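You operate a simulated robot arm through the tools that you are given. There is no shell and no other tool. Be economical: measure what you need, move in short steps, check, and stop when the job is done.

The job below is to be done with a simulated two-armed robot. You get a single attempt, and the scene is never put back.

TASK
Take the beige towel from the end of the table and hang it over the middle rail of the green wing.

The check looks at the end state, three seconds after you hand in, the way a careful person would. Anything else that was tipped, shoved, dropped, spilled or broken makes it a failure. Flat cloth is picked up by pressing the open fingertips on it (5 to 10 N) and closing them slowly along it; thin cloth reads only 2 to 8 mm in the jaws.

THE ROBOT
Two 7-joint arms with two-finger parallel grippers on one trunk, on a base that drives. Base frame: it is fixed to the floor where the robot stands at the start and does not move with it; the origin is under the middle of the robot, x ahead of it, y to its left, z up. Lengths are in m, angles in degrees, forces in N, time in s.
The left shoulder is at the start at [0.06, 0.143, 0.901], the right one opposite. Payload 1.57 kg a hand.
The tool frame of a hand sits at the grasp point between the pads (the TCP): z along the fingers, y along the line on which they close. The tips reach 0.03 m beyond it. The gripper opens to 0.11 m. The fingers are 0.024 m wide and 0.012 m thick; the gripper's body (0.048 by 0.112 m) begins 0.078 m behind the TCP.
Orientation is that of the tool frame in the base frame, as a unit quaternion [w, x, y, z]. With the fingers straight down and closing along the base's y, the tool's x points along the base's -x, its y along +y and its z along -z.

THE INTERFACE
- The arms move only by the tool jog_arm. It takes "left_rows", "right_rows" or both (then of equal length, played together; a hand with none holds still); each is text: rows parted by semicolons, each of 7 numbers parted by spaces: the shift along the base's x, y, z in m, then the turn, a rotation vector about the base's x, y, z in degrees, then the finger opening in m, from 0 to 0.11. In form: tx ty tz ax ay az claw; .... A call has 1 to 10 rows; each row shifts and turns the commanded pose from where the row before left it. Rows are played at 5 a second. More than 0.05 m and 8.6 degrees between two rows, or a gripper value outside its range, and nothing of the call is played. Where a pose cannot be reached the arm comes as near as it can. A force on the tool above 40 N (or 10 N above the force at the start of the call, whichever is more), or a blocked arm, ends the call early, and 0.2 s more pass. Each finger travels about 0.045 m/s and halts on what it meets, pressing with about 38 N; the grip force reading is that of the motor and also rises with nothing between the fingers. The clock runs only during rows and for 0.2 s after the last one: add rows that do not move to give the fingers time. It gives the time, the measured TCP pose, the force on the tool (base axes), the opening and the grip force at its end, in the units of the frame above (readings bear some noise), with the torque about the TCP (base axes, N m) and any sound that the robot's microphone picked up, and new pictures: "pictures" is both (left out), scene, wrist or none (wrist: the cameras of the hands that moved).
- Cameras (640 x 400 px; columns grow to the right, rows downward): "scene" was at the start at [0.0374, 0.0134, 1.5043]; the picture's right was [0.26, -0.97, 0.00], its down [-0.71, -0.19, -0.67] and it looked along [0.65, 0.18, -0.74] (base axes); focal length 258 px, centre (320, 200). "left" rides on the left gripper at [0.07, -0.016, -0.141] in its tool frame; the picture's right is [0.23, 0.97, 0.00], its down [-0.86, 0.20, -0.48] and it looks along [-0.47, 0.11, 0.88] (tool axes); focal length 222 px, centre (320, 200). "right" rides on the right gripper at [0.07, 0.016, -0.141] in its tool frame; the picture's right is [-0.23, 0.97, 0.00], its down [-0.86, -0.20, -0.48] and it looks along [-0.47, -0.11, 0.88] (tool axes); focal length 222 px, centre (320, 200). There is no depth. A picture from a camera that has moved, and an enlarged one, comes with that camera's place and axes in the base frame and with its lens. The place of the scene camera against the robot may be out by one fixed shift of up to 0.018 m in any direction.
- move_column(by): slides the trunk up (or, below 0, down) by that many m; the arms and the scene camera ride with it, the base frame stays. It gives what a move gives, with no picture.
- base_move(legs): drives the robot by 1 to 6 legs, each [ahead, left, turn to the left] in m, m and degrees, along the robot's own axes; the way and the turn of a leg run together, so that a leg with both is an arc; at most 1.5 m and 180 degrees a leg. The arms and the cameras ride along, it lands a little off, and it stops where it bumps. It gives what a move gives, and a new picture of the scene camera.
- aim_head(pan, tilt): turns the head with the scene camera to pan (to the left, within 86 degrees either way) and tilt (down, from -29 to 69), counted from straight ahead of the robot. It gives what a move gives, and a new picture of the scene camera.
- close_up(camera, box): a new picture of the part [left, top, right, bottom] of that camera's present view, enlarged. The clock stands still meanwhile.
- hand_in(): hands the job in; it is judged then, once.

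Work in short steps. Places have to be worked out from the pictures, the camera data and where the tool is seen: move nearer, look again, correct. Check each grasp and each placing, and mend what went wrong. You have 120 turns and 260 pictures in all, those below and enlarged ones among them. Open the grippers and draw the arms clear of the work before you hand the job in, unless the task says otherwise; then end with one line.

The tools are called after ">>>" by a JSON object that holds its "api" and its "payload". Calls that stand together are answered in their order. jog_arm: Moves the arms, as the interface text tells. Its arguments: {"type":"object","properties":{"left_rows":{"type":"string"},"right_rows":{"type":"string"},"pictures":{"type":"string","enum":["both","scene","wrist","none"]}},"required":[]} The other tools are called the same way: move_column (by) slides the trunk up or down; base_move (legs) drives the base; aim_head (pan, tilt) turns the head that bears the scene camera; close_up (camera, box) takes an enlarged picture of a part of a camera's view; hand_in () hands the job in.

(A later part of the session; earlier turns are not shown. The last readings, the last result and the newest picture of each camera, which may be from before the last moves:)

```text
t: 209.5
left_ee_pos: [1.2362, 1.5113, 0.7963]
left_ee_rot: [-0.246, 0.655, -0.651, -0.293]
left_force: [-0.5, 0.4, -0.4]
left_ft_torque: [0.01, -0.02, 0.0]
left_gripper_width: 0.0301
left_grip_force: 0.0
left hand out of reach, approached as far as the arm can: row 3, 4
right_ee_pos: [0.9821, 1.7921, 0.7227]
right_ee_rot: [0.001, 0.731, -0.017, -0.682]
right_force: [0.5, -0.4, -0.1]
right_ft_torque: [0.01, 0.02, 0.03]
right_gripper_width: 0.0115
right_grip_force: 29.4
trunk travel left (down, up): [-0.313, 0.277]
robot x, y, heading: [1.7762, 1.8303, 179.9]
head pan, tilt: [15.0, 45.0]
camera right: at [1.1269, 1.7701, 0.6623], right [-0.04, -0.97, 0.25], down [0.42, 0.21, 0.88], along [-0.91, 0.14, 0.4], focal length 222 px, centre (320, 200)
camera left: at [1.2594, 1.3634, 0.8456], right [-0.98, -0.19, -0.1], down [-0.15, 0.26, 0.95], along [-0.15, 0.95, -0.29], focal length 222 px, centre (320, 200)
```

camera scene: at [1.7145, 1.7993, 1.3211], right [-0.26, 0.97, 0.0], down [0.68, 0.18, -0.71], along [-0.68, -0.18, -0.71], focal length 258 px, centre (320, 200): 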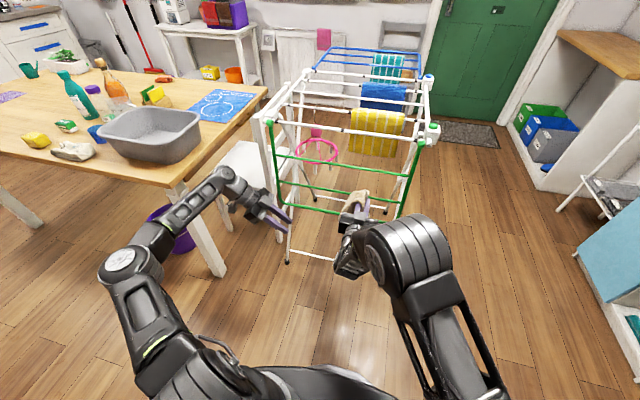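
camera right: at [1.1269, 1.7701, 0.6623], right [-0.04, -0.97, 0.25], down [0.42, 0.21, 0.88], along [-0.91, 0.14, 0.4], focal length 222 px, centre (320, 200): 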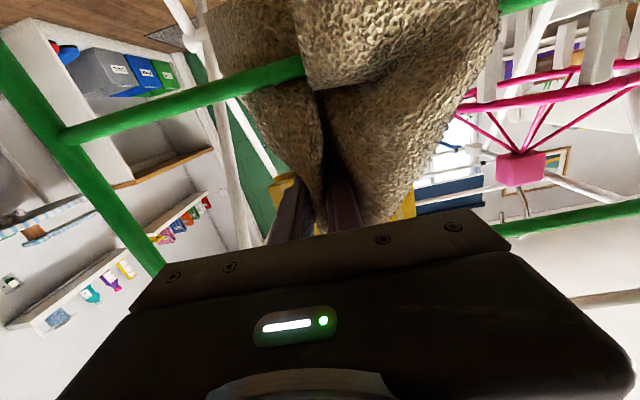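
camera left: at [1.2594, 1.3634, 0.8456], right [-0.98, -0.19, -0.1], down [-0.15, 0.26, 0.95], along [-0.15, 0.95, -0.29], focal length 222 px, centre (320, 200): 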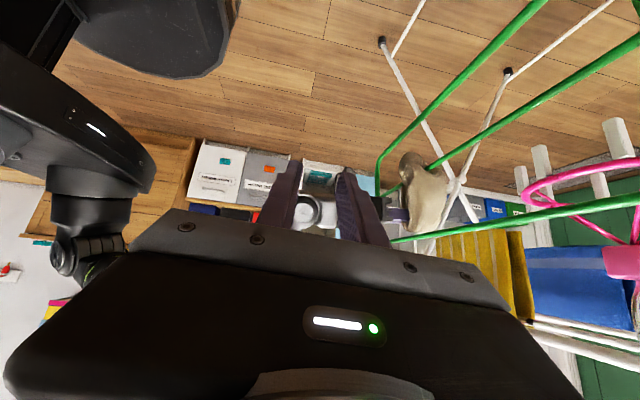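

I zoom the side view of the towel on the rail.

>>> {"api": "close_up", "payload": {"camera": "left", "box": [360, 120, 488, 200]}}

>>> {"api": "close_up", "payload": {"camera": "left", "box": [376, 140, 504, 260]}}

```text
5.00 times, centred on (424, 160) of left
camera zoom: at [1.2594, 1.3634, 0.8456], right [-0.98, -0.19, -0.1], down [-0.15, 0.26, 0.95], along [-0.15, 0.95, -0.29], focal length 1111 px, centre (-200, 400)
```

zoom: 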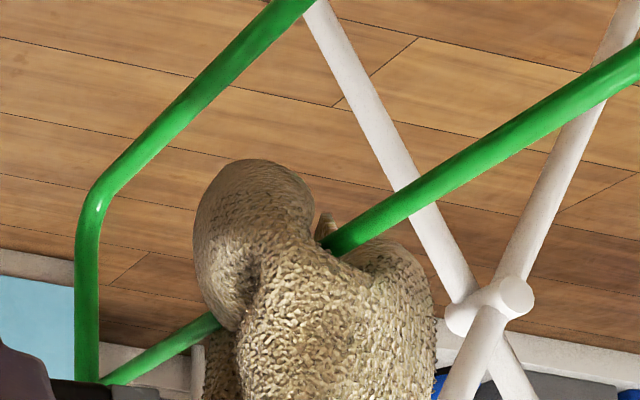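

```text
3.33 times, centred on (440, 200) of left
camera zoom: at [1.2594, 1.3634, 0.8456], right [-0.98, -0.19, -0.1], down [-0.15, 0.26, 0.95], along [-0.15, 0.95, -0.29], focal length 740 px, centre (-80, 200)
```

zoom: 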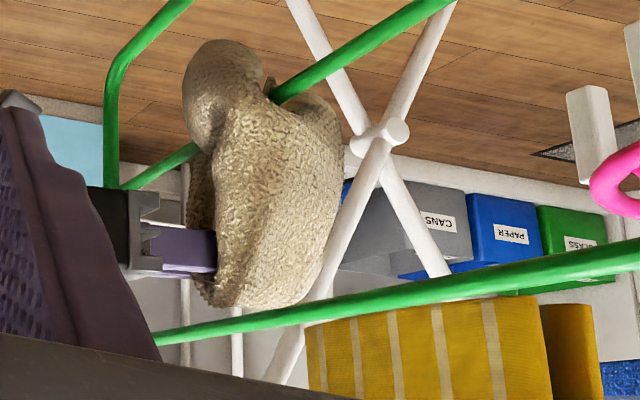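

Side view shows the towel draped over the middle rail, tails on both sides, pinch just inside. I tilt the hand 30° down and slightly in so the pinch sits lower on the inside.

>>> {"api": "jog_arm", "payload": {"right_rows": "-0.002 0 -0.008 0 -7.5 0 0;-0.002 0 -0.008 0 -7.5 0 0;-0.003 0 -0.008 0 -7.5 0 0;-0.003 0 -0.008 0 -7.5 0 0;0 0 0 0 0 0 0", "pictures": "none"}}

>>> {"api": "close_up", "payload": {"camera": "left", "box": [376, 140, 504, 260]}}

```text
t: 210.7
left_ee_pos: [1.2346, 1.5113, 0.794]
left_ee_rot: [-0.247, 0.655, -0.651, -0.292]
left_force: [-0.7, 1.0, -0.4]
left_ft_torque: [0.01, -0.01, -0.01]
left_gripper_width: 0.03
left_grip_force: 0.2
right_ee_pos: [0.9732, 1.7908, 0.6907]
right_ee_rot: [-0.003, 0.883, -0.017, -0.469]
right_force: [0.0, -0.4, 0.0]
right_ft_torque: [-0.01, -0.03, 0.02]
right_gripper_width: 0.0118
right_grip_force: 29.4
trunk travel left (down, up): [-0.313, 0.277]
robot x, y, heading: [1.7741, 1.8249, 180.0]
head pan, tilt: [15.0, 45.0]
```

```text
3.33 times, centred on (440, 200) of left
camera zoom: at [1.2596, 1.3634, 0.845], right [-0.98, -0.19, -0.1], down [-0.15, 0.26, 0.95], along [-0.15, 0.95, -0.29], focal length 740 px, centre (-80, 200)
```

zoom: 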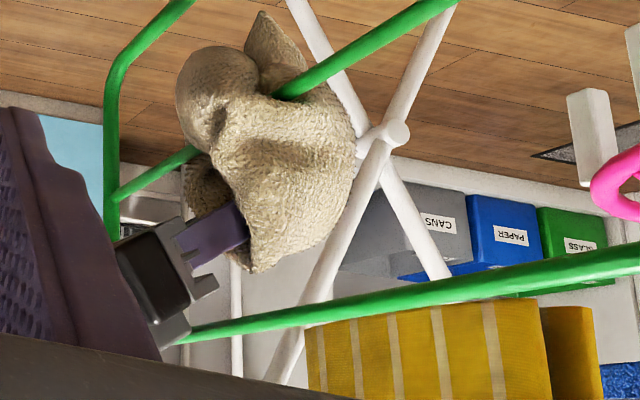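

Inside tail hangs below the rail, outside lobe opposite: balanced. I open the fingers slowly and look before withdrawing.

>>> {"api": "jog_arm", "payload": {"right_rows": "0 0 0 0 0 0 0.016;0 0 0 0 0 0 0.022;0 0 0 0 0 0 0.03;0 0 0 0 0 0 0.04;0 0 0 0 0 0 0.04;0 0 0 0 0 0 0.04", "pictures": "none"}}

>>> {"api": "close_up", "payload": {"camera": "left", "box": [376, 140, 504, 260]}}

```text
t: 212.1
left_ee_pos: [1.2362, 1.5108, 0.7947]
left_ee_rot: [-0.247, 0.656, -0.651, -0.292]
left_force: [0.8, -0.8, 0.1]
left_ft_torque: [0.02, -0.01, 0.0]
left_gripper_width: 0.03
left_grip_force: 0.0
right_ee_pos: [0.9719, 1.7914, 0.6912]
right_ee_rot: [-0.003, 0.883, -0.017, -0.468]
right_force: [-0.7, -0.4, -0.4]
right_ft_torque: [0.0, 0.02, -0.03]
right_gripper_width: 0.0399
right_grip_force: 0.2
trunk travel left (down, up): [-0.313, 0.277]
robot x, y, heading: [1.7734, 1.8275, 179.8]
head pan, tilt: [15.0, 45.0]
```

```text
3.33 times, centred on (440, 200) of left
camera zoom: at [1.2596, 1.3634, 0.845], right [-0.98, -0.19, -0.1], down [-0.15, 0.26, 0.95], along [-0.15, 0.95, -0.29], focal length 740 px, centre (-80, 200)
```

zoom: 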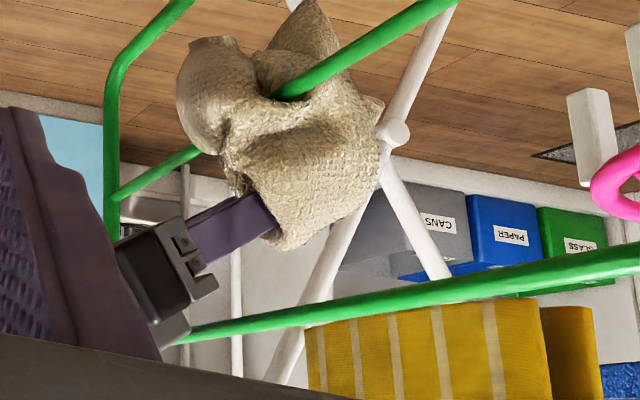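

The towel stays on the rail, settling slightly inward. I withdraw the fingers slowly along their axis.

>>> {"api": "jog_arm", "payload": {"right_rows": "0.006 0 0.005 0 0 0 0.05;0.008 0 0.006 0 0 0 0.05;0.01 0 0.007 0 0 0 0.05;0.01 0 0.007 0 0 0 0.05;0.01 0 0.006 0 0 0 0.05;0.012 0 0.006 0 0 0 0.05;0.015 0 0.006 0 0 0 0.05;0.02 0 0.006 0 0 0 0.05;0.02 0 0.006 0 0 0 0.05", "pictures": "none"}}

>>> {"api": "close_up", "payload": {"camera": "left", "box": [376, 110, 504, 230]}}

```text
t: 214.1
left_ee_pos: [1.2355, 1.5107, 0.7957]
left_ee_rot: [-0.247, 0.655, -0.651, -0.292]
left_force: [0.3, -0.5, 1.3]
left_ft_torque: [0.03, 0.03, 0.01]
left_gripper_width: 0.03
left_grip_force: 0.1
right_ee_pos: [1.0835, 1.7914, 0.7464]
right_ee_rot: [-0.002, 0.882, -0.016, -0.47]
right_force: [-0.5, -0.4, -1.1]
right_ft_torque: [0.01, -0.01, -0.03]
right_gripper_width: 0.0499
right_grip_force: 0.1
trunk travel left (down, up): [-0.313, 0.277]
robot x, y, heading: [1.7704, 1.8271, 179.7]
head pan, tilt: [15.0, 45.0]
```

```text
3.33 times, centred on (440, 170) of left
camera zoom: at [1.2597, 1.3634, 0.8451], right [-0.98, -0.19, -0.1], down [-0.15, 0.26, 0.95], along [-0.16, 0.95, -0.29], focal length 740 px, centre (-80, 300)
```

zoom: 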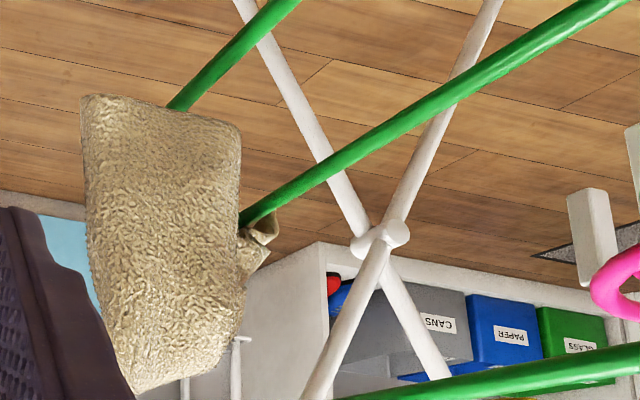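

The fingers dragged cloth outward—most of it is now outside, apparently resting on a finger. I look with the right camera before any move.

>>> {"api": "close_up", "payload": {"camera": "right", "box": [0, 0, 640, 400]}}

>>> {"api": "close_up", "payload": {"camera": "left", "box": [320, 100, 520, 300]}}

```text
1.00 times, centred on (320, 200) of right
camera zoom: at [1.2378, 1.77, 0.7668], right [-0.16, -0.97, 0.2], down [-0.08, 0.21, 0.97], along [-0.98, 0.14, -0.11], focal length 222 px, centre (320, 200)
```

zoom: 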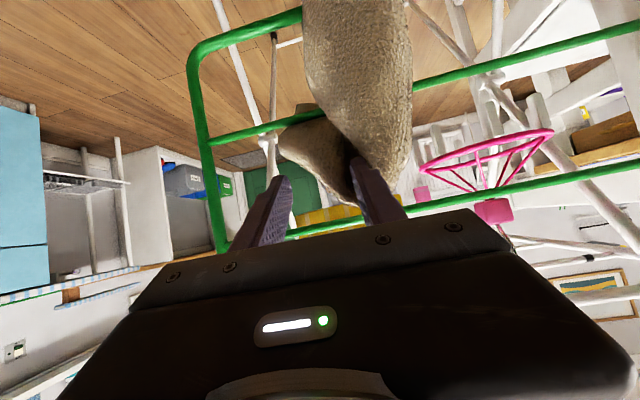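

```text
2.00 times, centred on (420, 200) of left
camera zoom: at [1.2597, 1.3634, 0.8451], right [-0.98, -0.19, -0.1], down [-0.15, 0.26, 0.95], along [-0.16, 0.95, -0.29], focal length 444 px, centre (120, 200)
```

zoom: 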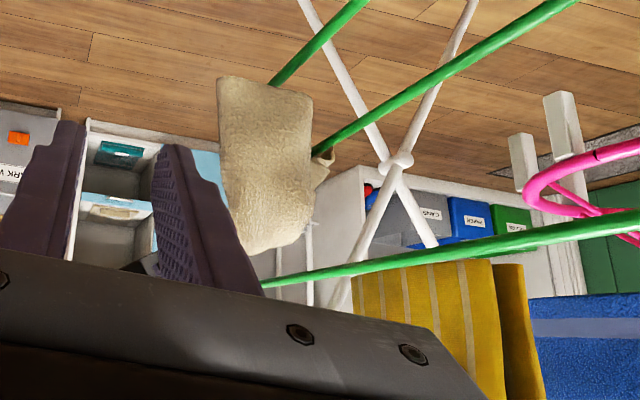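

The cloth is hooked over one finger of the right gripper. I close to regrip it now.

>>> {"api": "jog_arm", "payload": {"right_rows": "0 0 0 0 0 0 0.035;0 0 0 0 0 0 0.02;0 0 0 0 0 0 0.005;0 0 0 0 0 0 0;0 0 0 0 0 0 0;0 0 0 0 0 0 0", "pictures": "wrist"}}

```text
t: 215.5
left_ee_pos: [1.236, 1.5112, 0.7941]
left_ee_rot: [-0.247, 0.656, -0.651, -0.292]
left_force: [-0.2, 0.8, 0.0]
left_ft_torque: [-0.01, -0.02, 0.0]
left_gripper_width: 0.03
left_grip_force: 0.1
right_ee_pos: [1.0831, 1.7912, 0.7461]
right_ee_rot: [-0.003, 0.883, -0.017, -0.469]
right_force: [-0.8, -0.1, -1.6]
right_ft_torque: [-0.03, -0.02, -0.02]
right_gripper_width: 0.0026
right_grip_force: 24.1
trunk travel left (down, up): [-0.313, 0.277]
robot x, y, heading: [1.7688, 1.83, 180.1]
head pan, tilt: [15.0, 45.0]
camera right: at [1.2374, 1.7702, 0.7667], right [-0.16, -0.97, 0.2], down [-0.08, 0.21, 0.97], along [-0.98, 0.14, -0.11], focal length 222 px, centre (320, 200)
```

right: 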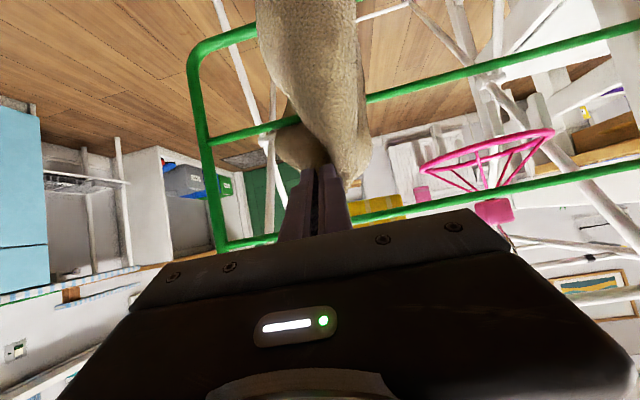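

Regripped (2.6 mm). I push in again along the finger axis, over the middle rail.

>>> {"api": "jog_arm", "payload": {"right_rows": "-0.02 0 -0.0135 0 0 0 0;-0.02 0 -0.0135 0 0 0 0;-0.02 0 -0.0135 0 0 0 0;-0.02 0 -0.0135 0 0 0 0;-0.02 0 -0.0135 0 0 0 0;-0.018 0 -0.012 0 0 0 0;0 0 0 0 0 0 0", "pictures": "wrist"}}

>>> {"api": "close_up", "payload": {"camera": "left", "box": [360, 100, 500, 240]}}

```text
t: 217.1
left_ee_pos: [1.2357, 1.5105, 0.7948]
left_ee_rot: [-0.247, 0.656, -0.651, -0.293]
left_force: [0.5, -0.2, -0.2]
left_ft_torque: [0.05, 0.01, 0.01]
left_gripper_width: 0.0302
left_grip_force: 0.0
right_ee_pos: [0.9641, 1.7905, 0.6661]
right_ee_rot: [-0.003, 0.883, -0.017, -0.469]
right_force: [-1.1, 0.9, -0.6]
right_ft_torque: [-0.04, 0.02, -0.01]
right_gripper_width: 0.0028
right_grip_force: 23.9
trunk travel left (down, up): [-0.313, 0.277]
robot x, y, heading: [1.7753, 1.8257, 179.9]
head pan, tilt: [15.0, 45.0]
camera right: at [1.1192, 1.7698, 0.6868], right [-0.16, -0.97, 0.2], down [-0.08, 0.21, 0.97], along [-0.98, 0.14, -0.11], focal length 222 px, centre (320, 200)
```

right: 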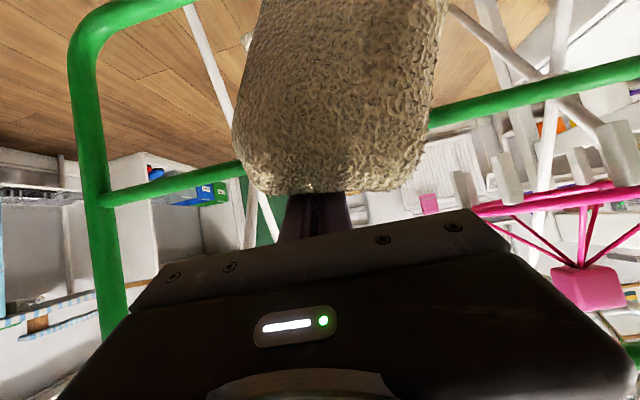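

```text
2.86 times, centred on (430, 170) of left
camera zoom: at [1.2596, 1.3634, 0.845], right [-0.98, -0.19, -0.1], down [-0.15, 0.26, 0.95], along [-0.15, 0.95, -0.29], focal length 635 px, centre (6, 286)
```

zoom: 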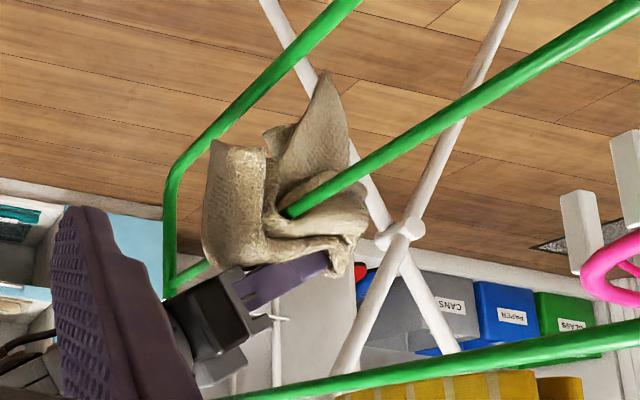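

Very clear saddle over the rail: inside tail a bit longer than the outside one. I draw back 2.5 cm to balance, then open wide.

>>> {"api": "jog_arm", "payload": {"right_rows": "0.012 0 0.008 0 0 0 0;0.013 0 0.008 0 0 0 0;0 0 0 0 0 0 0;0 0 0 0 0 0 0.01;0 0 0 0 0 0 0.03;0 0 0 0 0 0 0.05;0 0 0 0 0 0 0.07;0 0 0 0 0 0 0.07;0 0 0 0 0 0 0.07", "pictures": "wrist"}}

>>> {"api": "close_up", "payload": {"camera": "left", "box": [360, 100, 500, 240]}}

```text
t: 219.1
left_ee_pos: [1.2357, 1.5112, 0.796]
left_ee_rot: [-0.247, 0.656, -0.651, -0.292]
left_force: [0.3, -0.1, -0.1]
left_ft_torque: [0.01, 0.02, -0.01]
left_gripper_width: 0.0301
left_grip_force: 0.1
right_ee_pos: [0.9905, 1.7921, 0.6825]
right_ee_rot: [-0.004, 0.883, -0.017, -0.468]
right_force: [-0.3, -1.6, -0.5]
right_ft_torque: [0.02, 0.02, -0.01]
right_gripper_width: 0.0704
right_grip_force: 0.1
trunk travel left (down, up): [-0.313, 0.277]
robot x, y, heading: [1.7726, 1.8283, 180.3]
head pan, tilt: [15.0, 45.0]
camera right: at [1.1449, 1.7704, 0.7031], right [-0.16, -0.97, 0.2], down [-0.08, 0.21, 0.97], along [-0.98, 0.14, -0.11], focal length 222 px, centre (320, 200)
```

right: 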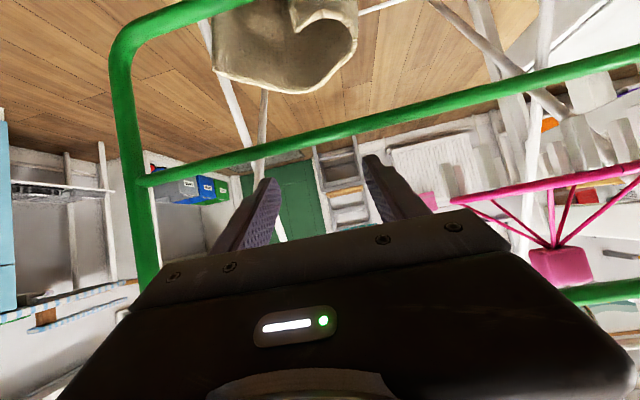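

```text
2.86 times, centred on (430, 170) of left
camera zoom: at [1.2596, 1.3634, 0.8451], right [-0.98, -0.19, -0.1], down [-0.15, 0.26, 0.95], along [-0.15, 0.95, -0.29], focal length 635 px, centre (6, 286)
```

zoom: 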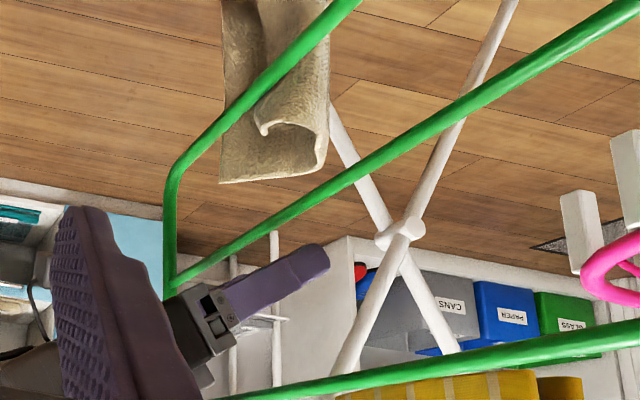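

It slipped off the middle rail toward the inside and appears near the bottom rail. I let time pass and look where it ends up.

>>> {"api": "jog_arm", "payload": {"right_rows": "0.015 0 0.01 0 0 0 0.05;0.02 0 0.012 0 0 0 0.03;0.02 0 0.012 0 0 0 0.02;0.02 0 0.01 0 0 0 0.02;0.02 0 0 0 0 0 0.02", "pictures": "wrist"}}

>>> {"api": "close_up", "payload": {"camera": "left", "box": [320, 0, 540, 200]}}

```text
t: 220.3
left_ee_pos: [1.2358, 1.5111, 0.7949]
left_ee_rot: [-0.246, 0.655, -0.651, -0.292]
left_force: [0.2, 0.0, -0.6]
left_ft_torque: [0.01, 0.0, 0.0]
left_gripper_width: 0.0299
left_grip_force: 0.0
right_ee_pos: [1.0852, 1.7906, 0.7262]
right_ee_rot: [-0.004, 0.883, -0.017, -0.469]
right_force: [-0.1, 0.6, 0.6]
right_ft_torque: [-0.03, 0.0, 0.01]
right_gripper_width: 0.02
right_grip_force: 0.0
trunk travel left (down, up): [-0.313, 0.277]
robot x, y, heading: [1.7698, 1.826, 180.0]
head pan, tilt: [15.0, 45.0]
camera right: at [1.2399, 1.77, 0.7473], right [-0.16, -0.97, 0.2], down [-0.08, 0.21, 0.97], along [-0.98, 0.14, -0.11], focal length 222 px, centre (320, 200)
```

right: 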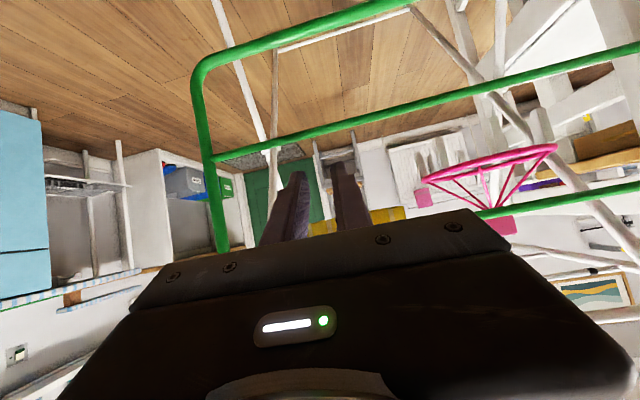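

```text
2.00 times, centred on (430, 100) of left
camera zoom: at [1.2597, 1.3634, 0.8451], right [-0.98, -0.19, -0.1], down [-0.15, 0.26, 0.95], along [-0.16, 0.95, -0.29], focal length 444 px, centre (100, 400)
```

zoom: 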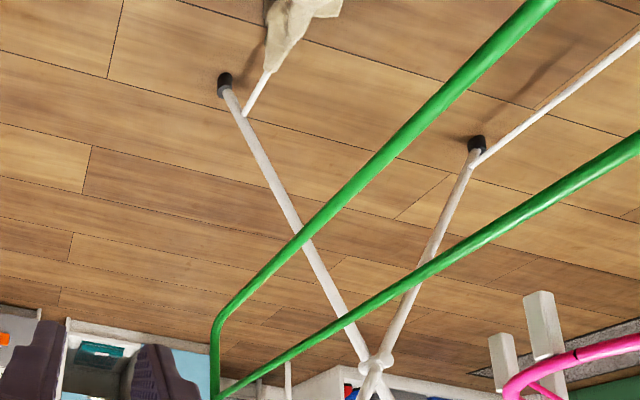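

It fell to the floor again, onto the rack's foot bar on the outside; the rail is slippery, so the halves must be well balanced. I go down again: retract and tilt the right hand, lower the trunk, and look.

>>> {"api": "jog_arm", "payload": {"right_rows": "0.03 0 -0.02 0 -6 0 0.06;0.03 0 -0.035 0 -6 0 0.06;0.03 0 -0.035 0 0 0 0.06;0.02 0 -0.045 0 0 0 0.06;0.01 0 -0.045 0 0 0 0.06;0 0 -0.045 0 0 0 0.06;0 0 -0.045 0 0 0 0.06;0 0 -0.045 0 0 0 0.06", "pictures": "none"}}

>>> {"api": "move_column", "payload": {"by": -0.3}}

>>> {"api": "aim_head", "payload": {"pan": 0, "tilt": 50}}

>>> {"api": "close_up", "payload": {"camera": "scene", "box": [240, 150, 400, 250]}}

>>> {"api": "close_up", "payload": {"camera": "right", "box": [0, 0, 640, 400]}}

```text
t: 222.1
left_ee_pos: [1.2351, 1.5107, 0.7951]
left_ee_rot: [-0.246, 0.656, -0.651, -0.293]
left_force: [-0.1, 0.3, -0.3]
left_ft_torque: [-0.01, 0.03, -0.02]
left_gripper_width: 0.0299
left_grip_force: 0.0
right_ee_pos: [1.2046, 1.7928, 0.4106]
right_ee_rot: [-0.006, 0.927, -0.017, -0.374]
right_force: [-0.2, -0.8, -0.2]
right_ft_torque: [0.0, -0.01, -0.03]
right_gripper_width: 0.0599
right_grip_force: 0.1
trunk travel left (down, up): [-0.313, 0.277]
robot x, y, heading: [1.7726, 1.8264, 180.1]
head pan, tilt: [15.0, 45.0]
```

```text
t: 225.1
left_ee_pos: [1.236, 1.5116, 0.4941]
left_ee_rot: [-0.247, 0.655, -0.652, -0.292]
left_force: [-0.1, -0.6, -0.3]
left_ft_torque: [-0.07, 0.0, -0.01]
left_gripper_width: 0.0302
left_grip_force: 0.0
right_ee_pos: [1.2047, 1.7926, 0.113]
right_ee_rot: [-0.004, 0.927, -0.015, -0.375]
right_force: [0.3, -0.2, -0.6]
right_ft_torque: [0.02, 0.02, -0.02]
right_gripper_width: 0.06
right_grip_force: 0.0
trunk travel left (down, up): [-0.013, 0.577]
robot x, y, heading: [1.7729, 1.8273, 180.0]
head pan, tilt: [15.0, 45.0]
```

```text
t: 225.8
left_ee_pos: [1.2354, 1.5108, 0.494]
left_ee_rot: [-0.247, 0.656, -0.651, -0.292]
left_force: [-0.4, 0.0, -0.4]
left_ft_torque: [-0.01, -0.02, -0.01]
left_gripper_width: 0.03
left_grip_force: 0.1
right_ee_pos: [1.2054, 1.7927, 0.1112]
right_ee_rot: [-0.005, 0.927, -0.017, -0.375]
right_force: [0.5, -0.4, 0.3]
right_ft_torque: [0.01, -0.02, 0.02]
right_gripper_width: 0.0601
right_grip_force: 0.1
trunk travel left (down, up): [-0.013, 0.577]
robot x, y, heading: [1.7721, 1.8301, 179.9]
head pan, tilt: [0.0, 50.0]
camera scene: at [1.7162, 1.8204, 1.0143], right [0.0, 1.0, 0.0], down [0.77, 0.0, -0.64], along [-0.64, 0.0, -0.77], focal length 258 px, centre (320, 200)
```

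scene: 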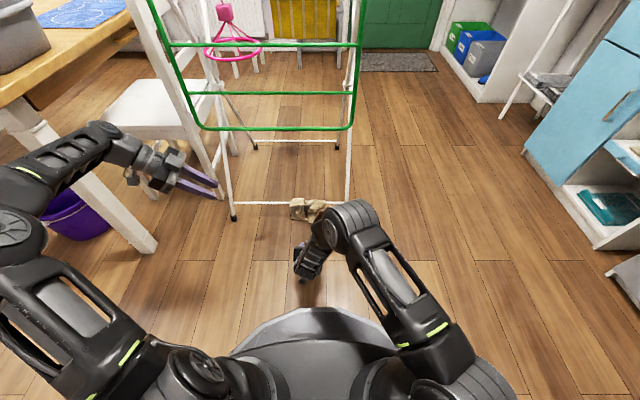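

```text
4.00 times, centred on (320, 200) of scene
camera zoom: at [1.7162, 1.8204, 1.0143], right [0.0, 1.0, 0.0], down [0.77, 0.0, -0.64], along [-0.64, 0.0, -0.77], focal length 1034 px, centre (320, 200)
```

zoom: 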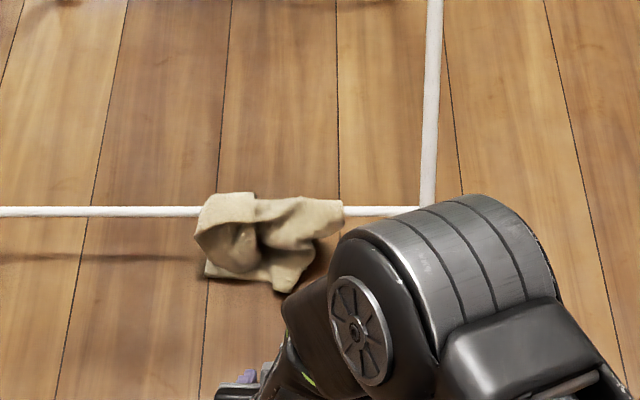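

```text
1.00 times, centred on (320, 200) of right
camera zoom: at [1.3514, 1.7708, 0.164], right [-0.2, -0.97, 0.16], down [-0.28, 0.21, 0.94], along [-0.94, 0.14, -0.31], focal length 222 px, centre (320, 200)
```

zoom: 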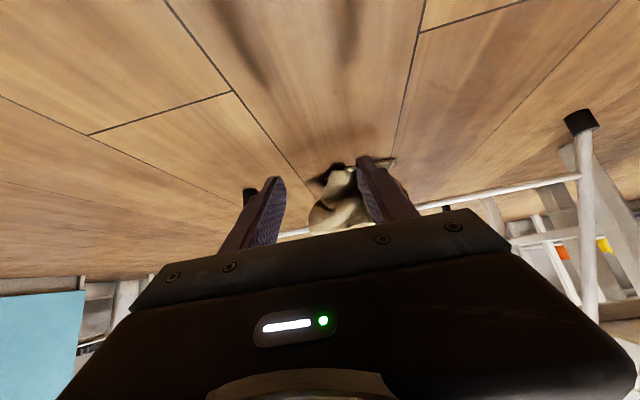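

The towel is crumpled over the foot bar around (0.99, 1.76). I drive 0.07 m forward and bring the right hand to its near lobe, pressing with wide fingers.

>>> {"api": "base_move", "payload": {"legs": [[0.07, 0, 0]]}}

>>> {"api": "jog_arm", "payload": {"right_rows": "-0.03 -0.015 -0.015 0 0 0 0.1;-0.03 -0.015 -0.015 0 0 0 0.1;-0.03 0 -0.015 0 0 0 0.1;-0.02 0 -0.01 0 0 0 0.1;0 0 -0.005 0 0 0 0.1", "pictures": "wrist"}}

```text
t: 226.8
left_ee_pos: [1.166, 1.5119, 0.4958]
left_ee_rot: [-0.246, 0.656, -0.651, -0.292]
left_force: [-0.1, 0.1, -0.6]
left_ft_torque: [0.0, 0.01, 0.01]
left_gripper_width: 0.0298
left_grip_force: 0.2
right_ee_pos: [1.1353, 1.7926, 0.1114]
right_ee_rot: [-0.005, 0.927, -0.017, -0.375]
right_force: [-0.6, 0.0, 0.0]
right_ft_torque: [0.0, 0.0, -0.03]
right_gripper_width: 0.06
right_grip_force: 0.0
trunk travel left (down, up): [-0.013, 0.577]
robot x, y, heading: [1.7042, 1.8283, 179.7]
head pan, tilt: [0.0, 50.0]
camera scene: at [1.6462, 1.8206, 1.0142], right [0.0, 1.0, 0.0], down [0.77, 0.0, -0.64], along [-0.64, 0.0, -0.77], focal length 258 px, centre (320, 200)
```

scene: 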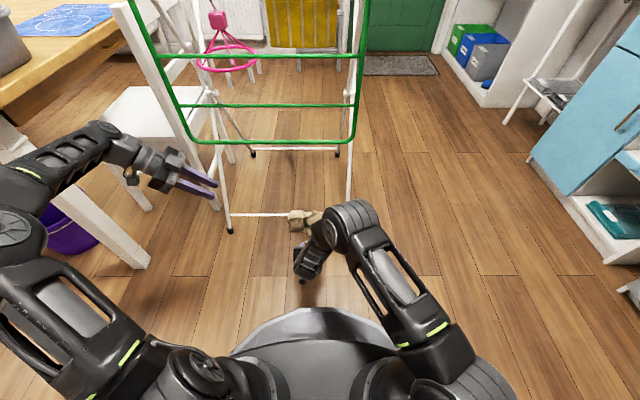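

```text
t: 228.1
left_ee_pos: [1.1658, 1.5113, 0.4935]
left_ee_rot: [-0.247, 0.656, -0.651, -0.292]
left_force: [-0.6, -0.1, -0.9]
left_ft_torque: [0.01, 0.0, 0.01]
left_gripper_width: 0.0299
left_grip_force: 0.1
right_ee_pos: [1.0239, 1.7621, 0.0528]
right_ee_rot: [-0.005, 0.927, -0.017, -0.375]
right_force: [0.3, 0.1, -0.4]
right_ft_torque: [-0.01, -0.02, -0.03]
right_gripper_width: 0.1
right_grip_force: 0.0
trunk travel left (down, up): [-0.013, 0.577]
robot x, y, heading: [1.6985, 1.8286, 179.7]
head pan, tilt: [0.0, 50.0]
camera right: at [1.1706, 1.7407, 0.1044], right [-0.2, -0.97, 0.16], down [-0.28, 0.21, 0.94], along [-0.94, 0.14, -0.31], focal length 222 px, centre (320, 200)
```

right: 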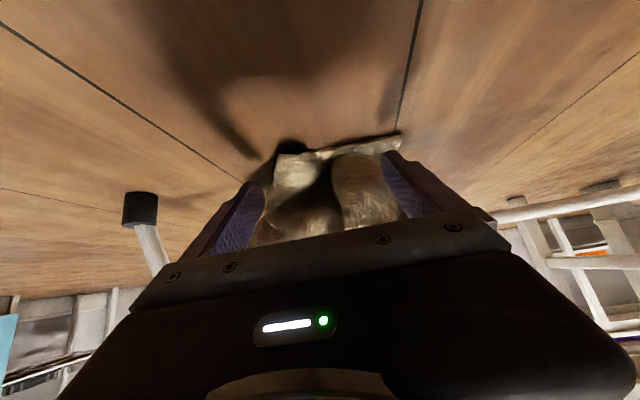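

The crumple sits right between the fingers. Close and lift clear of the bar.

>>> {"api": "jog_arm", "payload": {"right_rows": "0 0 -0.008 0 0 0 0.09;0 0 0 0 0 0 0.07;0 0 0 0 0 0 0.05;0 0 0 0 0 0 0.03;0 0 0 0 0 0 0.01;0 0 0 0 0 0 0;0 0 0 0 0 0 0;0.02 0 0.02 0 0 0 0;0.03 0 0.03 0 0 0 0;0.03 0 0.02 0 0 0 0", "pictures": "none"}}

>>> {"api": "base_move", "payload": {"legs": [[-0.15, 0, 0]]}}

>>> {"api": "move_column", "payload": {"by": 0.3}}

>>> {"api": "close_up", "payload": {"camera": "right", "box": [0, 0, 640, 400]}}

```text
t: 230.2
left_ee_pos: [1.1654, 1.5123, 0.4953]
left_ee_rot: [-0.247, 0.656, -0.651, -0.292]
left_force: [0.5, -0.2, 0.0]
left_ft_torque: [0.0, -0.02, -0.03]
left_gripper_width: 0.0298
left_grip_force: 0.1
right_ee_pos: [1.1047, 1.7621, 0.1125]
right_ee_rot: [-0.005, 0.927, -0.017, -0.374]
right_force: [0.0, 0.3, 0.5]
right_ft_torque: [-0.04, 0.04, 0.0]
right_gripper_width: 0.0036
right_grip_force: 25.1
trunk travel left (down, up): [-0.013, 0.577]
robot x, y, heading: [1.7042, 1.8273, 180.1]
head pan, tilt: [0.0, 50.0]
```

```text
t: 231.6
left_ee_pos: [1.3137, 1.5108, 0.4939]
left_ee_rot: [-0.247, 0.656, -0.651, -0.292]
left_force: [0.5, -0.1, 0.0]
left_ft_torque: [0.01, -0.01, -0.01]
left_gripper_width: 0.03
left_grip_force: 0.0
right_ee_pos: [1.2539, 1.7623, 0.1132]
right_ee_rot: [-0.005, 0.927, -0.016, -0.374]
right_force: [-0.5, -0.4, -0.1]
right_ft_torque: [0.0, 0.0, 0.02]
right_gripper_width: 0.0037
right_grip_force: 24.6
trunk travel left (down, up): [-0.013, 0.577]
robot x, y, heading: [1.8503, 1.8256, 179.7]
head pan, tilt: [0.0, 50.0]
camera scene: at [1.7948, 1.8203, 1.0142], right [0.0, 1.0, 0.0], down [0.77, 0.0, -0.64], along [-0.64, 0.0, -0.77], focal length 258 px, centre (320, 200)
```

scene: 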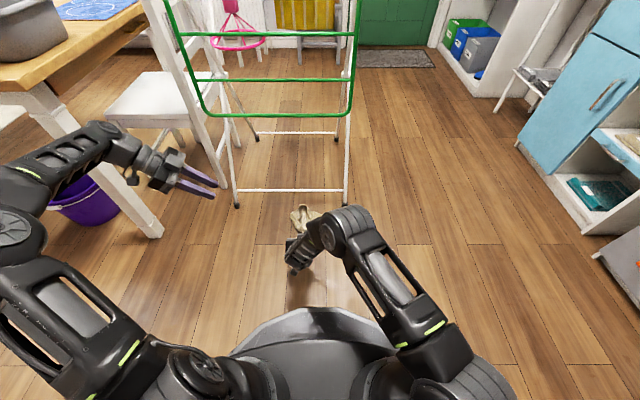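

```text
t: 234.6
left_ee_pos: [1.3142, 1.5117, 0.7952]
left_ee_rot: [-0.246, 0.656, -0.65, -0.293]
left_force: [0.4, 0.4, -1.0]
left_ft_torque: [-0.02, 0.0, 0.0]
left_gripper_width: 0.0301
left_grip_force: 0.1
right_ee_pos: [1.2524, 1.7635, 0.4129]
right_ee_rot: [-0.006, 0.927, -0.017, -0.375]
right_force: [-0.4, 0.3, -0.3]
right_ft_torque: [-0.05, 0.03, 0.02]
right_gripper_width: 0.0035
right_grip_force: 24.8
trunk travel left (down, up): [-0.313, 0.277]
robot x, y, heading: [1.8502, 1.8279, 180.0]
head pan, tilt: [0.0, 50.0]
```

```text
1.00 times, centred on (320, 200) of right
camera zoom: at [1.3996, 1.7409, 0.4654], right [-0.2, -0.97, 0.16], down [-0.28, 0.21, 0.94], along [-0.94, 0.14, -0.31], focal length 222 px, centre (320, 200)
```

zoom: 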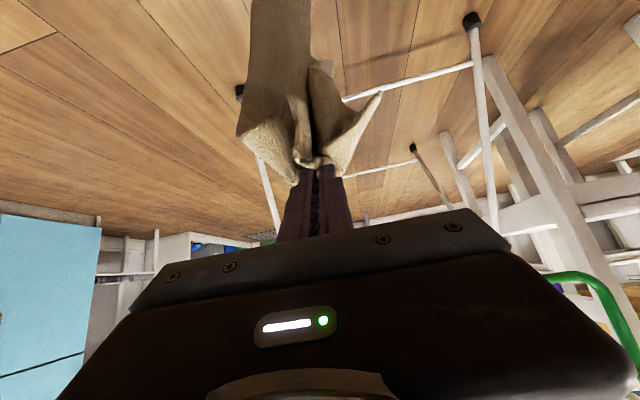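

Held with a ~7 cm flap and the main tail hanging. I raise to z≈0.72 turning horizontal, then approach the wing at y≈1.79.

>>> {"api": "jog_arm", "payload": {"right_rows": "-0.005 0 0.031 0 4.3 0 0;-0.005 0 0.031 0 4.3 0 0;-0.005 0 0.031 0 4.3 0 0;-0.005 0 0.031 0 4.3 0 0;-0.005 0 0.031 0 4.3 0 0;-0.005 0 0.031 0 4.3 0 0;-0.005 0 0.031 0 4.3 0 0;-0.005 0 0.031 0 4.3 0 0;-0.005 0 0.031 0 4.3 0 0;-0.005 0 0.031 0 4.3 0 0", "pictures": "none"}}

>>> {"api": "base_move", "payload": {"legs": [[0.085, -0.027, 0]]}}

>>> {"api": "close_up", "payload": {"camera": "right", "box": [0, 0, 640, 400]}}

```text
t: 236.8
left_ee_pos: [1.3141, 1.5111, 0.7947]
left_ee_rot: [-0.247, 0.656, -0.651, -0.292]
left_force: [0.4, 0.7, -0.2]
left_ft_torque: [-0.01, 0.01, 0.0]
left_gripper_width: 0.0301
left_grip_force: 0.1
right_ee_pos: [1.204, 1.7624, 0.7221]
right_ee_rot: [0.001, 0.725, -0.017, -0.688]
right_force: [-0.5, -0.4, -0.2]
right_ft_torque: [-0.02, -0.03, -0.01]
right_gripper_width: 0.0036
right_grip_force: 24.8
trunk travel left (down, up): [-0.313, 0.277]
robot x, y, heading: [1.8512, 1.8294, 180.0]
head pan, tilt: [0.0, 50.0]
```

```text
t: 237.9
left_ee_pos: [1.2297, 1.5383, 0.7947]
left_ee_rot: [-0.246, 0.656, -0.651, -0.293]
left_force: [0.1, -0.6, 0.0]
left_ft_torque: [-0.01, 0.04, 0.02]
left_gripper_width: 0.0301
left_grip_force: 0.0
right_ee_pos: [1.1185, 1.7911, 0.7221]
right_ee_rot: [0.001, 0.725, -0.018, -0.688]
right_force: [-0.8, 0.0, -0.7]
right_ft_torque: [0.01, -0.04, 0.02]
right_gripper_width: 0.0035
right_grip_force: 24.8
trunk travel left (down, up): [-0.313, 0.277]
robot x, y, heading: [1.7652, 1.8564, 179.9]
head pan, tilt: [0.0, 50.0]
camera scene: at [1.7092, 1.8473, 1.3142], right [0.0, 1.0, 0.0], down [0.77, 0.0, -0.64], along [-0.64, 0.0, -0.77], focal length 258 px, centre (320, 200)
```

scene: 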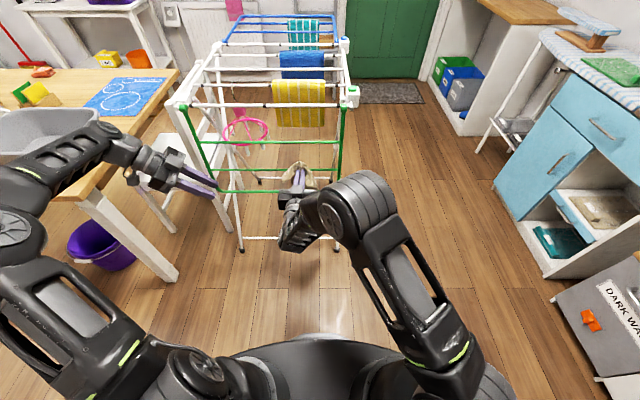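

```text
1.00 times, centred on (320, 200) of right
camera zoom: at [1.2613, 1.7682, 0.6598], right [-0.04, -0.97, 0.25], down [0.44, 0.21, 0.87], along [-0.9, 0.14, 0.42], focal length 222 px, centre (320, 200)
```

zoom: 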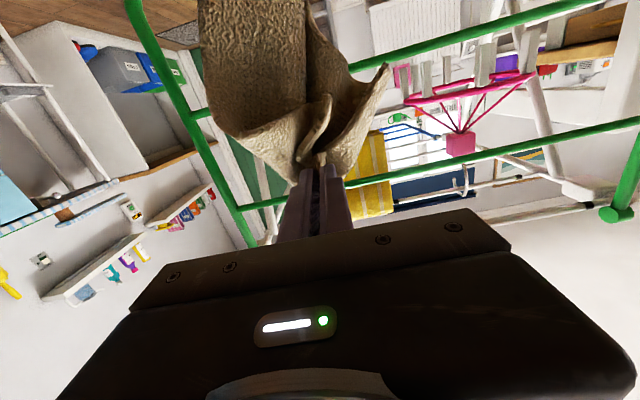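

Insert 0.185 m at z≈0.715, then view from both wrist cameras.

>>> {"api": "jog_arm", "payload": {"right_rows": "-0.025 0 -0.004 0 0 0 0;-0.025 0 -0.003 0 0 0 0;-0.025 0 0 0 0 0 0;-0.025 0 0 0 0 0 0;-0.025 0 0 0 0 0 0;-0.025 0 0 0 0 0 0;-0.02 0 0 0 0 0 0;-0.015 0 0 0 0 0 0;0 0 0 0 0 0 0", "pictures": "wrist"}}

>>> {"api": "close_up", "payload": {"camera": "left", "box": [360, 80, 520, 240]}}

```text
t: 239.9
left_ee_pos: [1.2283, 1.5378, 0.7947]
left_ee_rot: [-0.247, 0.656, -0.651, -0.293]
left_force: [-0.7, 1.0, -0.3]
left_ft_torque: [0.03, -0.03, -0.01]
left_gripper_width: 0.0298
left_grip_force: 0.1
right_ee_pos: [0.9339, 1.7903, 0.7141]
right_ee_rot: [0.002, 0.726, -0.017, -0.687]
right_force: [0.8, 0.7, -0.1]
right_ft_torque: [-0.02, 0.01, -0.01]
right_gripper_width: 0.0036
right_grip_force: 24.1
trunk travel left (down, up): [-0.313, 0.277]
robot x, y, heading: [1.7642, 1.8575, 180.0]
head pan, tilt: [0.0, 50.0]
camera right: at [1.0765, 1.7683, 0.6525], right [-0.04, -0.97, 0.25], down [0.44, 0.21, 0.87], along [-0.9, 0.14, 0.42], focal length 222 px, centre (320, 200)
```

right: 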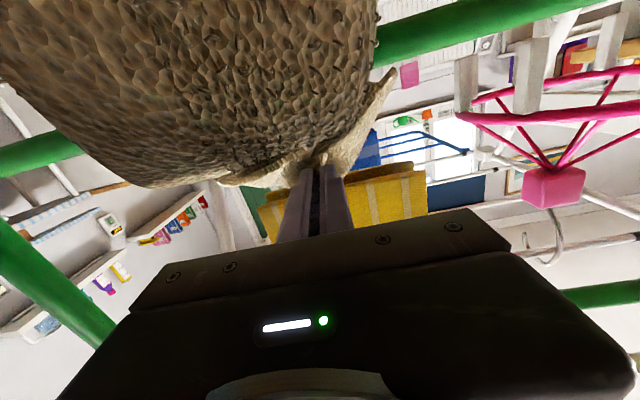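

```text
2.50 times, centred on (440, 160) of left
camera zoom: at [1.2529, 1.3903, 0.8451], right [-0.98, -0.19, -0.1], down [-0.15, 0.26, 0.95], along [-0.15, 0.95, -0.29], focal length 555 px, centre (20, 300)
```

zoom: 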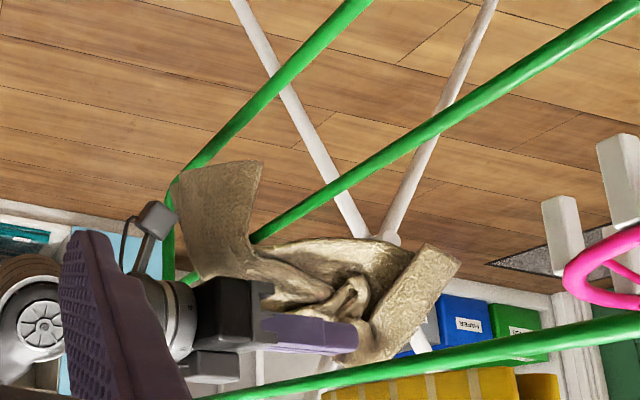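

Nicely spread over the rail: about 0.19 m inside versus 0.08 m outside. I draw back 5 cm to balance and tilt the hand 30° down.

>>> {"api": "jog_arm", "payload": {"right_rows": "0.02 0 0 0 0 0 0;0.02 0 0 0 0 0 0;0.01 0 0 0 0 0 0;0.002 0 -0.005 0 -7.5 0 0;0.002 0 -0.005 0 -7.5 0 0;0.002 0 -0.005 0 -7.5 0 0;0.002 0 -0.005 0 -7.5 0 0;0 0 0 0 0 0 0", "pictures": "none"}}

>>> {"api": "close_up", "payload": {"camera": "left", "box": [360, 80, 520, 240]}}

```text
t: 241.7
left_ee_pos: [1.2293, 1.5382, 0.7943]
left_ee_rot: [-0.247, 0.656, -0.651, -0.292]
left_force: [-0.5, -0.4, 0.2]
left_ft_torque: [0.05, 0.03, -0.03]
left_gripper_width: 0.0298
left_grip_force: 0.0
right_ee_pos: [0.9914, 1.7902, 0.6956]
right_ee_rot: [-0.003, 0.879, -0.017, -0.476]
right_force: [-0.3, 0.1, 0.6]
right_ft_torque: [0.0, -0.01, 0.01]
right_gripper_width: 0.0035
right_grip_force: 24.2
trunk travel left (down, up): [-0.313, 0.277]
robot x, y, heading: [1.7646, 1.8534, 179.9]
head pan, tilt: [0.0, 50.0]
```

```text
2.50 times, centred on (440, 160) of left
camera zoom: at [1.2529, 1.3903, 0.845], right [-0.98, -0.19, -0.1], down [-0.15, 0.26, 0.95], along [-0.15, 0.95, -0.29], focal length 555 px, centre (20, 300)
```

zoom: 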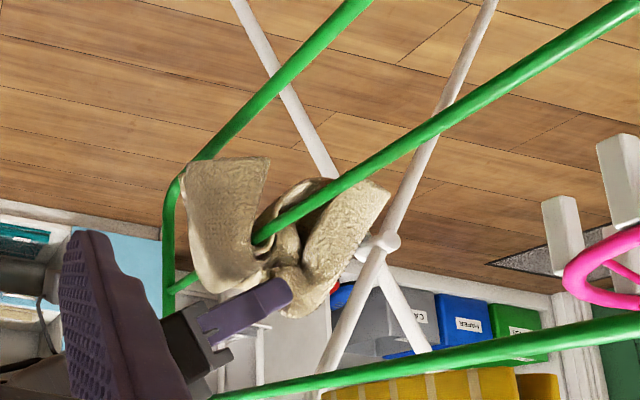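

Now it straddles the rail almost symmetrically. I open the fingers gently to 2.5 cm, let it settle, and look.

>>> {"api": "jog_arm", "payload": {"right_rows": "0 0 0 0 0 0 0.008;0 0 0 0 0 0 0.014;0 0 0 0 0 0 0.02;0 0 0 0 0 0 0.025;0 0 0 0 0 0 0.025;0 0 0 0 0 0 0.025", "pictures": "wrist"}}

>>> {"api": "close_up", "payload": {"camera": "left", "box": [360, 80, 520, 240]}}

```text
t: 243.1
left_ee_pos: [1.2293, 1.5387, 0.7944]
left_ee_rot: [-0.246, 0.656, -0.651, -0.292]
left_force: [0.4, 0.6, -0.5]
left_ft_torque: [-0.01, 0.01, 0.03]
left_gripper_width: 0.0298
left_grip_force: 0.2
right_ee_pos: [0.9914, 1.7906, 0.6958]
right_ee_rot: [-0.004, 0.879, -0.017, -0.477]
right_force: [0.1, -0.2, 0.0]
right_ft_torque: [0.03, 0.02, 0.0]
right_gripper_width: 0.0249
right_grip_force: 0.1
trunk travel left (down, up): [-0.313, 0.277]
robot x, y, heading: [1.7668, 1.8546, 180.1]
head pan, tilt: [0.0, 50.0]
camera right: at [1.1457, 1.7683, 0.7134], right [-0.16, -0.97, 0.2], down [-0.06, 0.21, 0.98], along [-0.99, 0.14, -0.09], focal length 222 px, centre (320, 200)
```

right: 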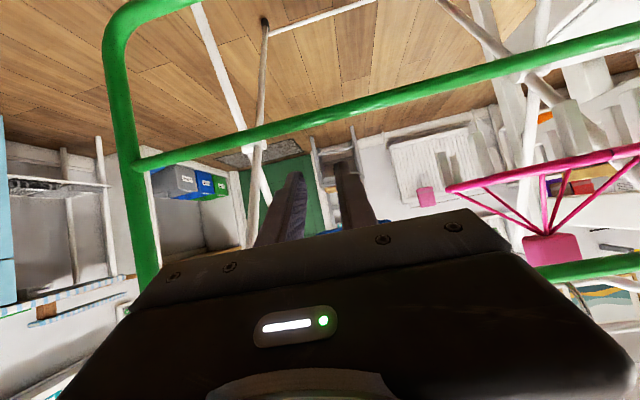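

```text
2.50 times, centred on (440, 160) of left
camera zoom: at [1.2529, 1.3903, 0.8451], right [-0.98, -0.19, -0.1], down [-0.15, 0.26, 0.95], along [-0.15, 0.95, -0.29], focal length 555 px, centre (20, 300)
```

zoom: 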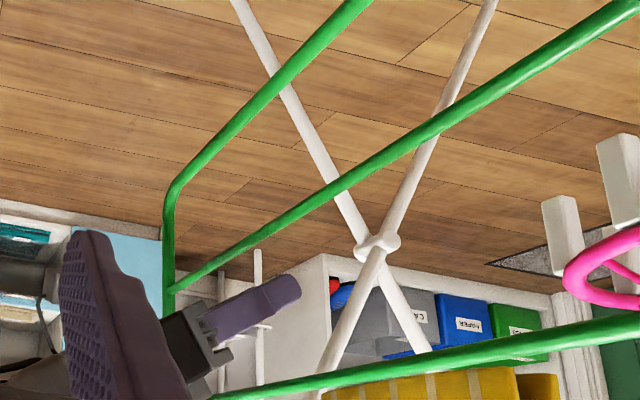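

It slipped again—my draw-back left slack inside, so the outer half ran away. For the next try I will insert only as deep as needed and pull taut downward, with no draw-back. Go down again and look.

>>> {"api": "jog_arm", "payload": {"right_rows": "0.035 0 0.022 0 0 0 0.025;0.035 0 0.022 0 0 0 0.025;0.03 0 0.01 0 -6 0 0.06;0.03 0 -0.03 0 -6 0 0.08;0.03 0 -0.035 0 0 0 0.1;0.025 0 -0.04 0 0 0 0.1;0.02 0 -0.045 0 0 0 0.1;0.01 0 -0.045 0 0 0 0.1;0 0 -0.045 0 0 0 0.1;0 0 -0.045 0 0 0 0.1", "pictures": "none"}}

>>> {"api": "move_column", "payload": {"by": -0.3}}

>>> {"api": "close_up", "payload": {"camera": "scene", "box": [160, 100, 480, 300]}}

>>> {"api": "close_up", "payload": {"camera": "right", "box": [0, 0, 640, 400]}}

```text
t: 245.3
left_ee_pos: [1.2286, 1.5388, 0.7948]
left_ee_rot: [-0.247, 0.655, -0.651, -0.292]
left_force: [0.6, 0.3, 0.3]
left_ft_torque: [0.02, 0.0, -0.01]
left_gripper_width: 0.0298
left_grip_force: 0.1
right_ee_pos: [1.2073, 1.789, 0.4627]
right_ee_rot: [-0.006, 0.924, -0.017, -0.382]
right_force: [0.4, -0.4, 0.3]
right_ft_torque: [0.01, -0.02, 0.01]
right_gripper_width: 0.1001
right_grip_force: 0.0
trunk travel left (down, up): [-0.313, 0.277]
robot x, y, heading: [1.7662, 1.8536, 179.9]
head pan, tilt: [0.0, 50.0]
```

```text
t: 248.3
left_ee_pos: [1.2275, 1.5389, 0.4947]
left_ee_rot: [-0.247, 0.656, -0.651, -0.292]
left_force: [0.0, -0.1, -0.8]
left_ft_torque: [0.0, -0.01, -0.02]
left_gripper_width: 0.03
left_grip_force: 0.1
right_ee_pos: [1.2084, 1.7893, 0.1633]
right_ee_rot: [-0.006, 0.924, -0.017, -0.382]
right_force: [0.2, 0.5, 0.1]
right_ft_torque: [-0.03, -0.01, 0.02]
right_gripper_width: 0.0998
right_grip_force: 0.0
trunk travel left (down, up): [-0.013, 0.577]
robot x, y, heading: [1.767, 1.8562, 180.0]
head pan, tilt: [0.0, 50.0]
```

```text
2.00 times, centred on (320, 200) of scene
camera zoom: at [1.7097, 1.8473, 1.0143], right [0.0, 1.0, 0.0], down [0.77, 0.0, -0.64], along [-0.64, 0.0, -0.77], focal length 517 px, centre (320, 200)
```

zoom: 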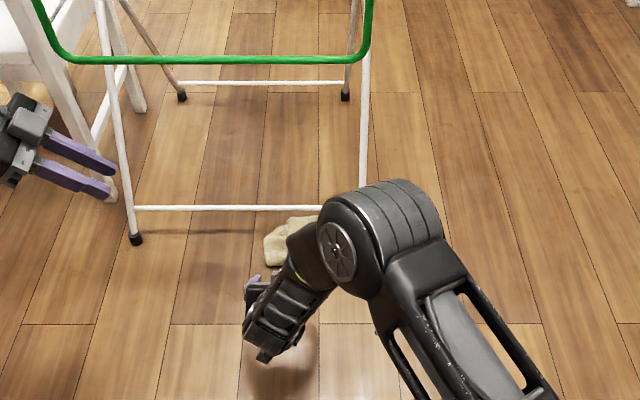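

```text
1.00 times, centred on (320, 200) of right
camera zoom: at [1.3551, 1.7677, 0.2134], right [-0.19, -0.97, 0.16], down [-0.26, 0.21, 0.94], along [-0.95, 0.14, -0.29], focal length 222 px, centre (320, 200)
```

zoom: 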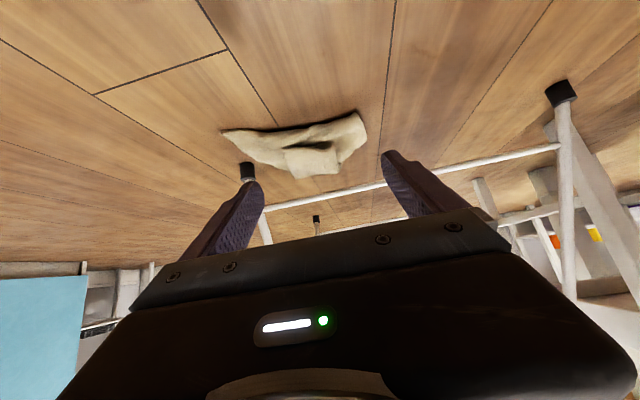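

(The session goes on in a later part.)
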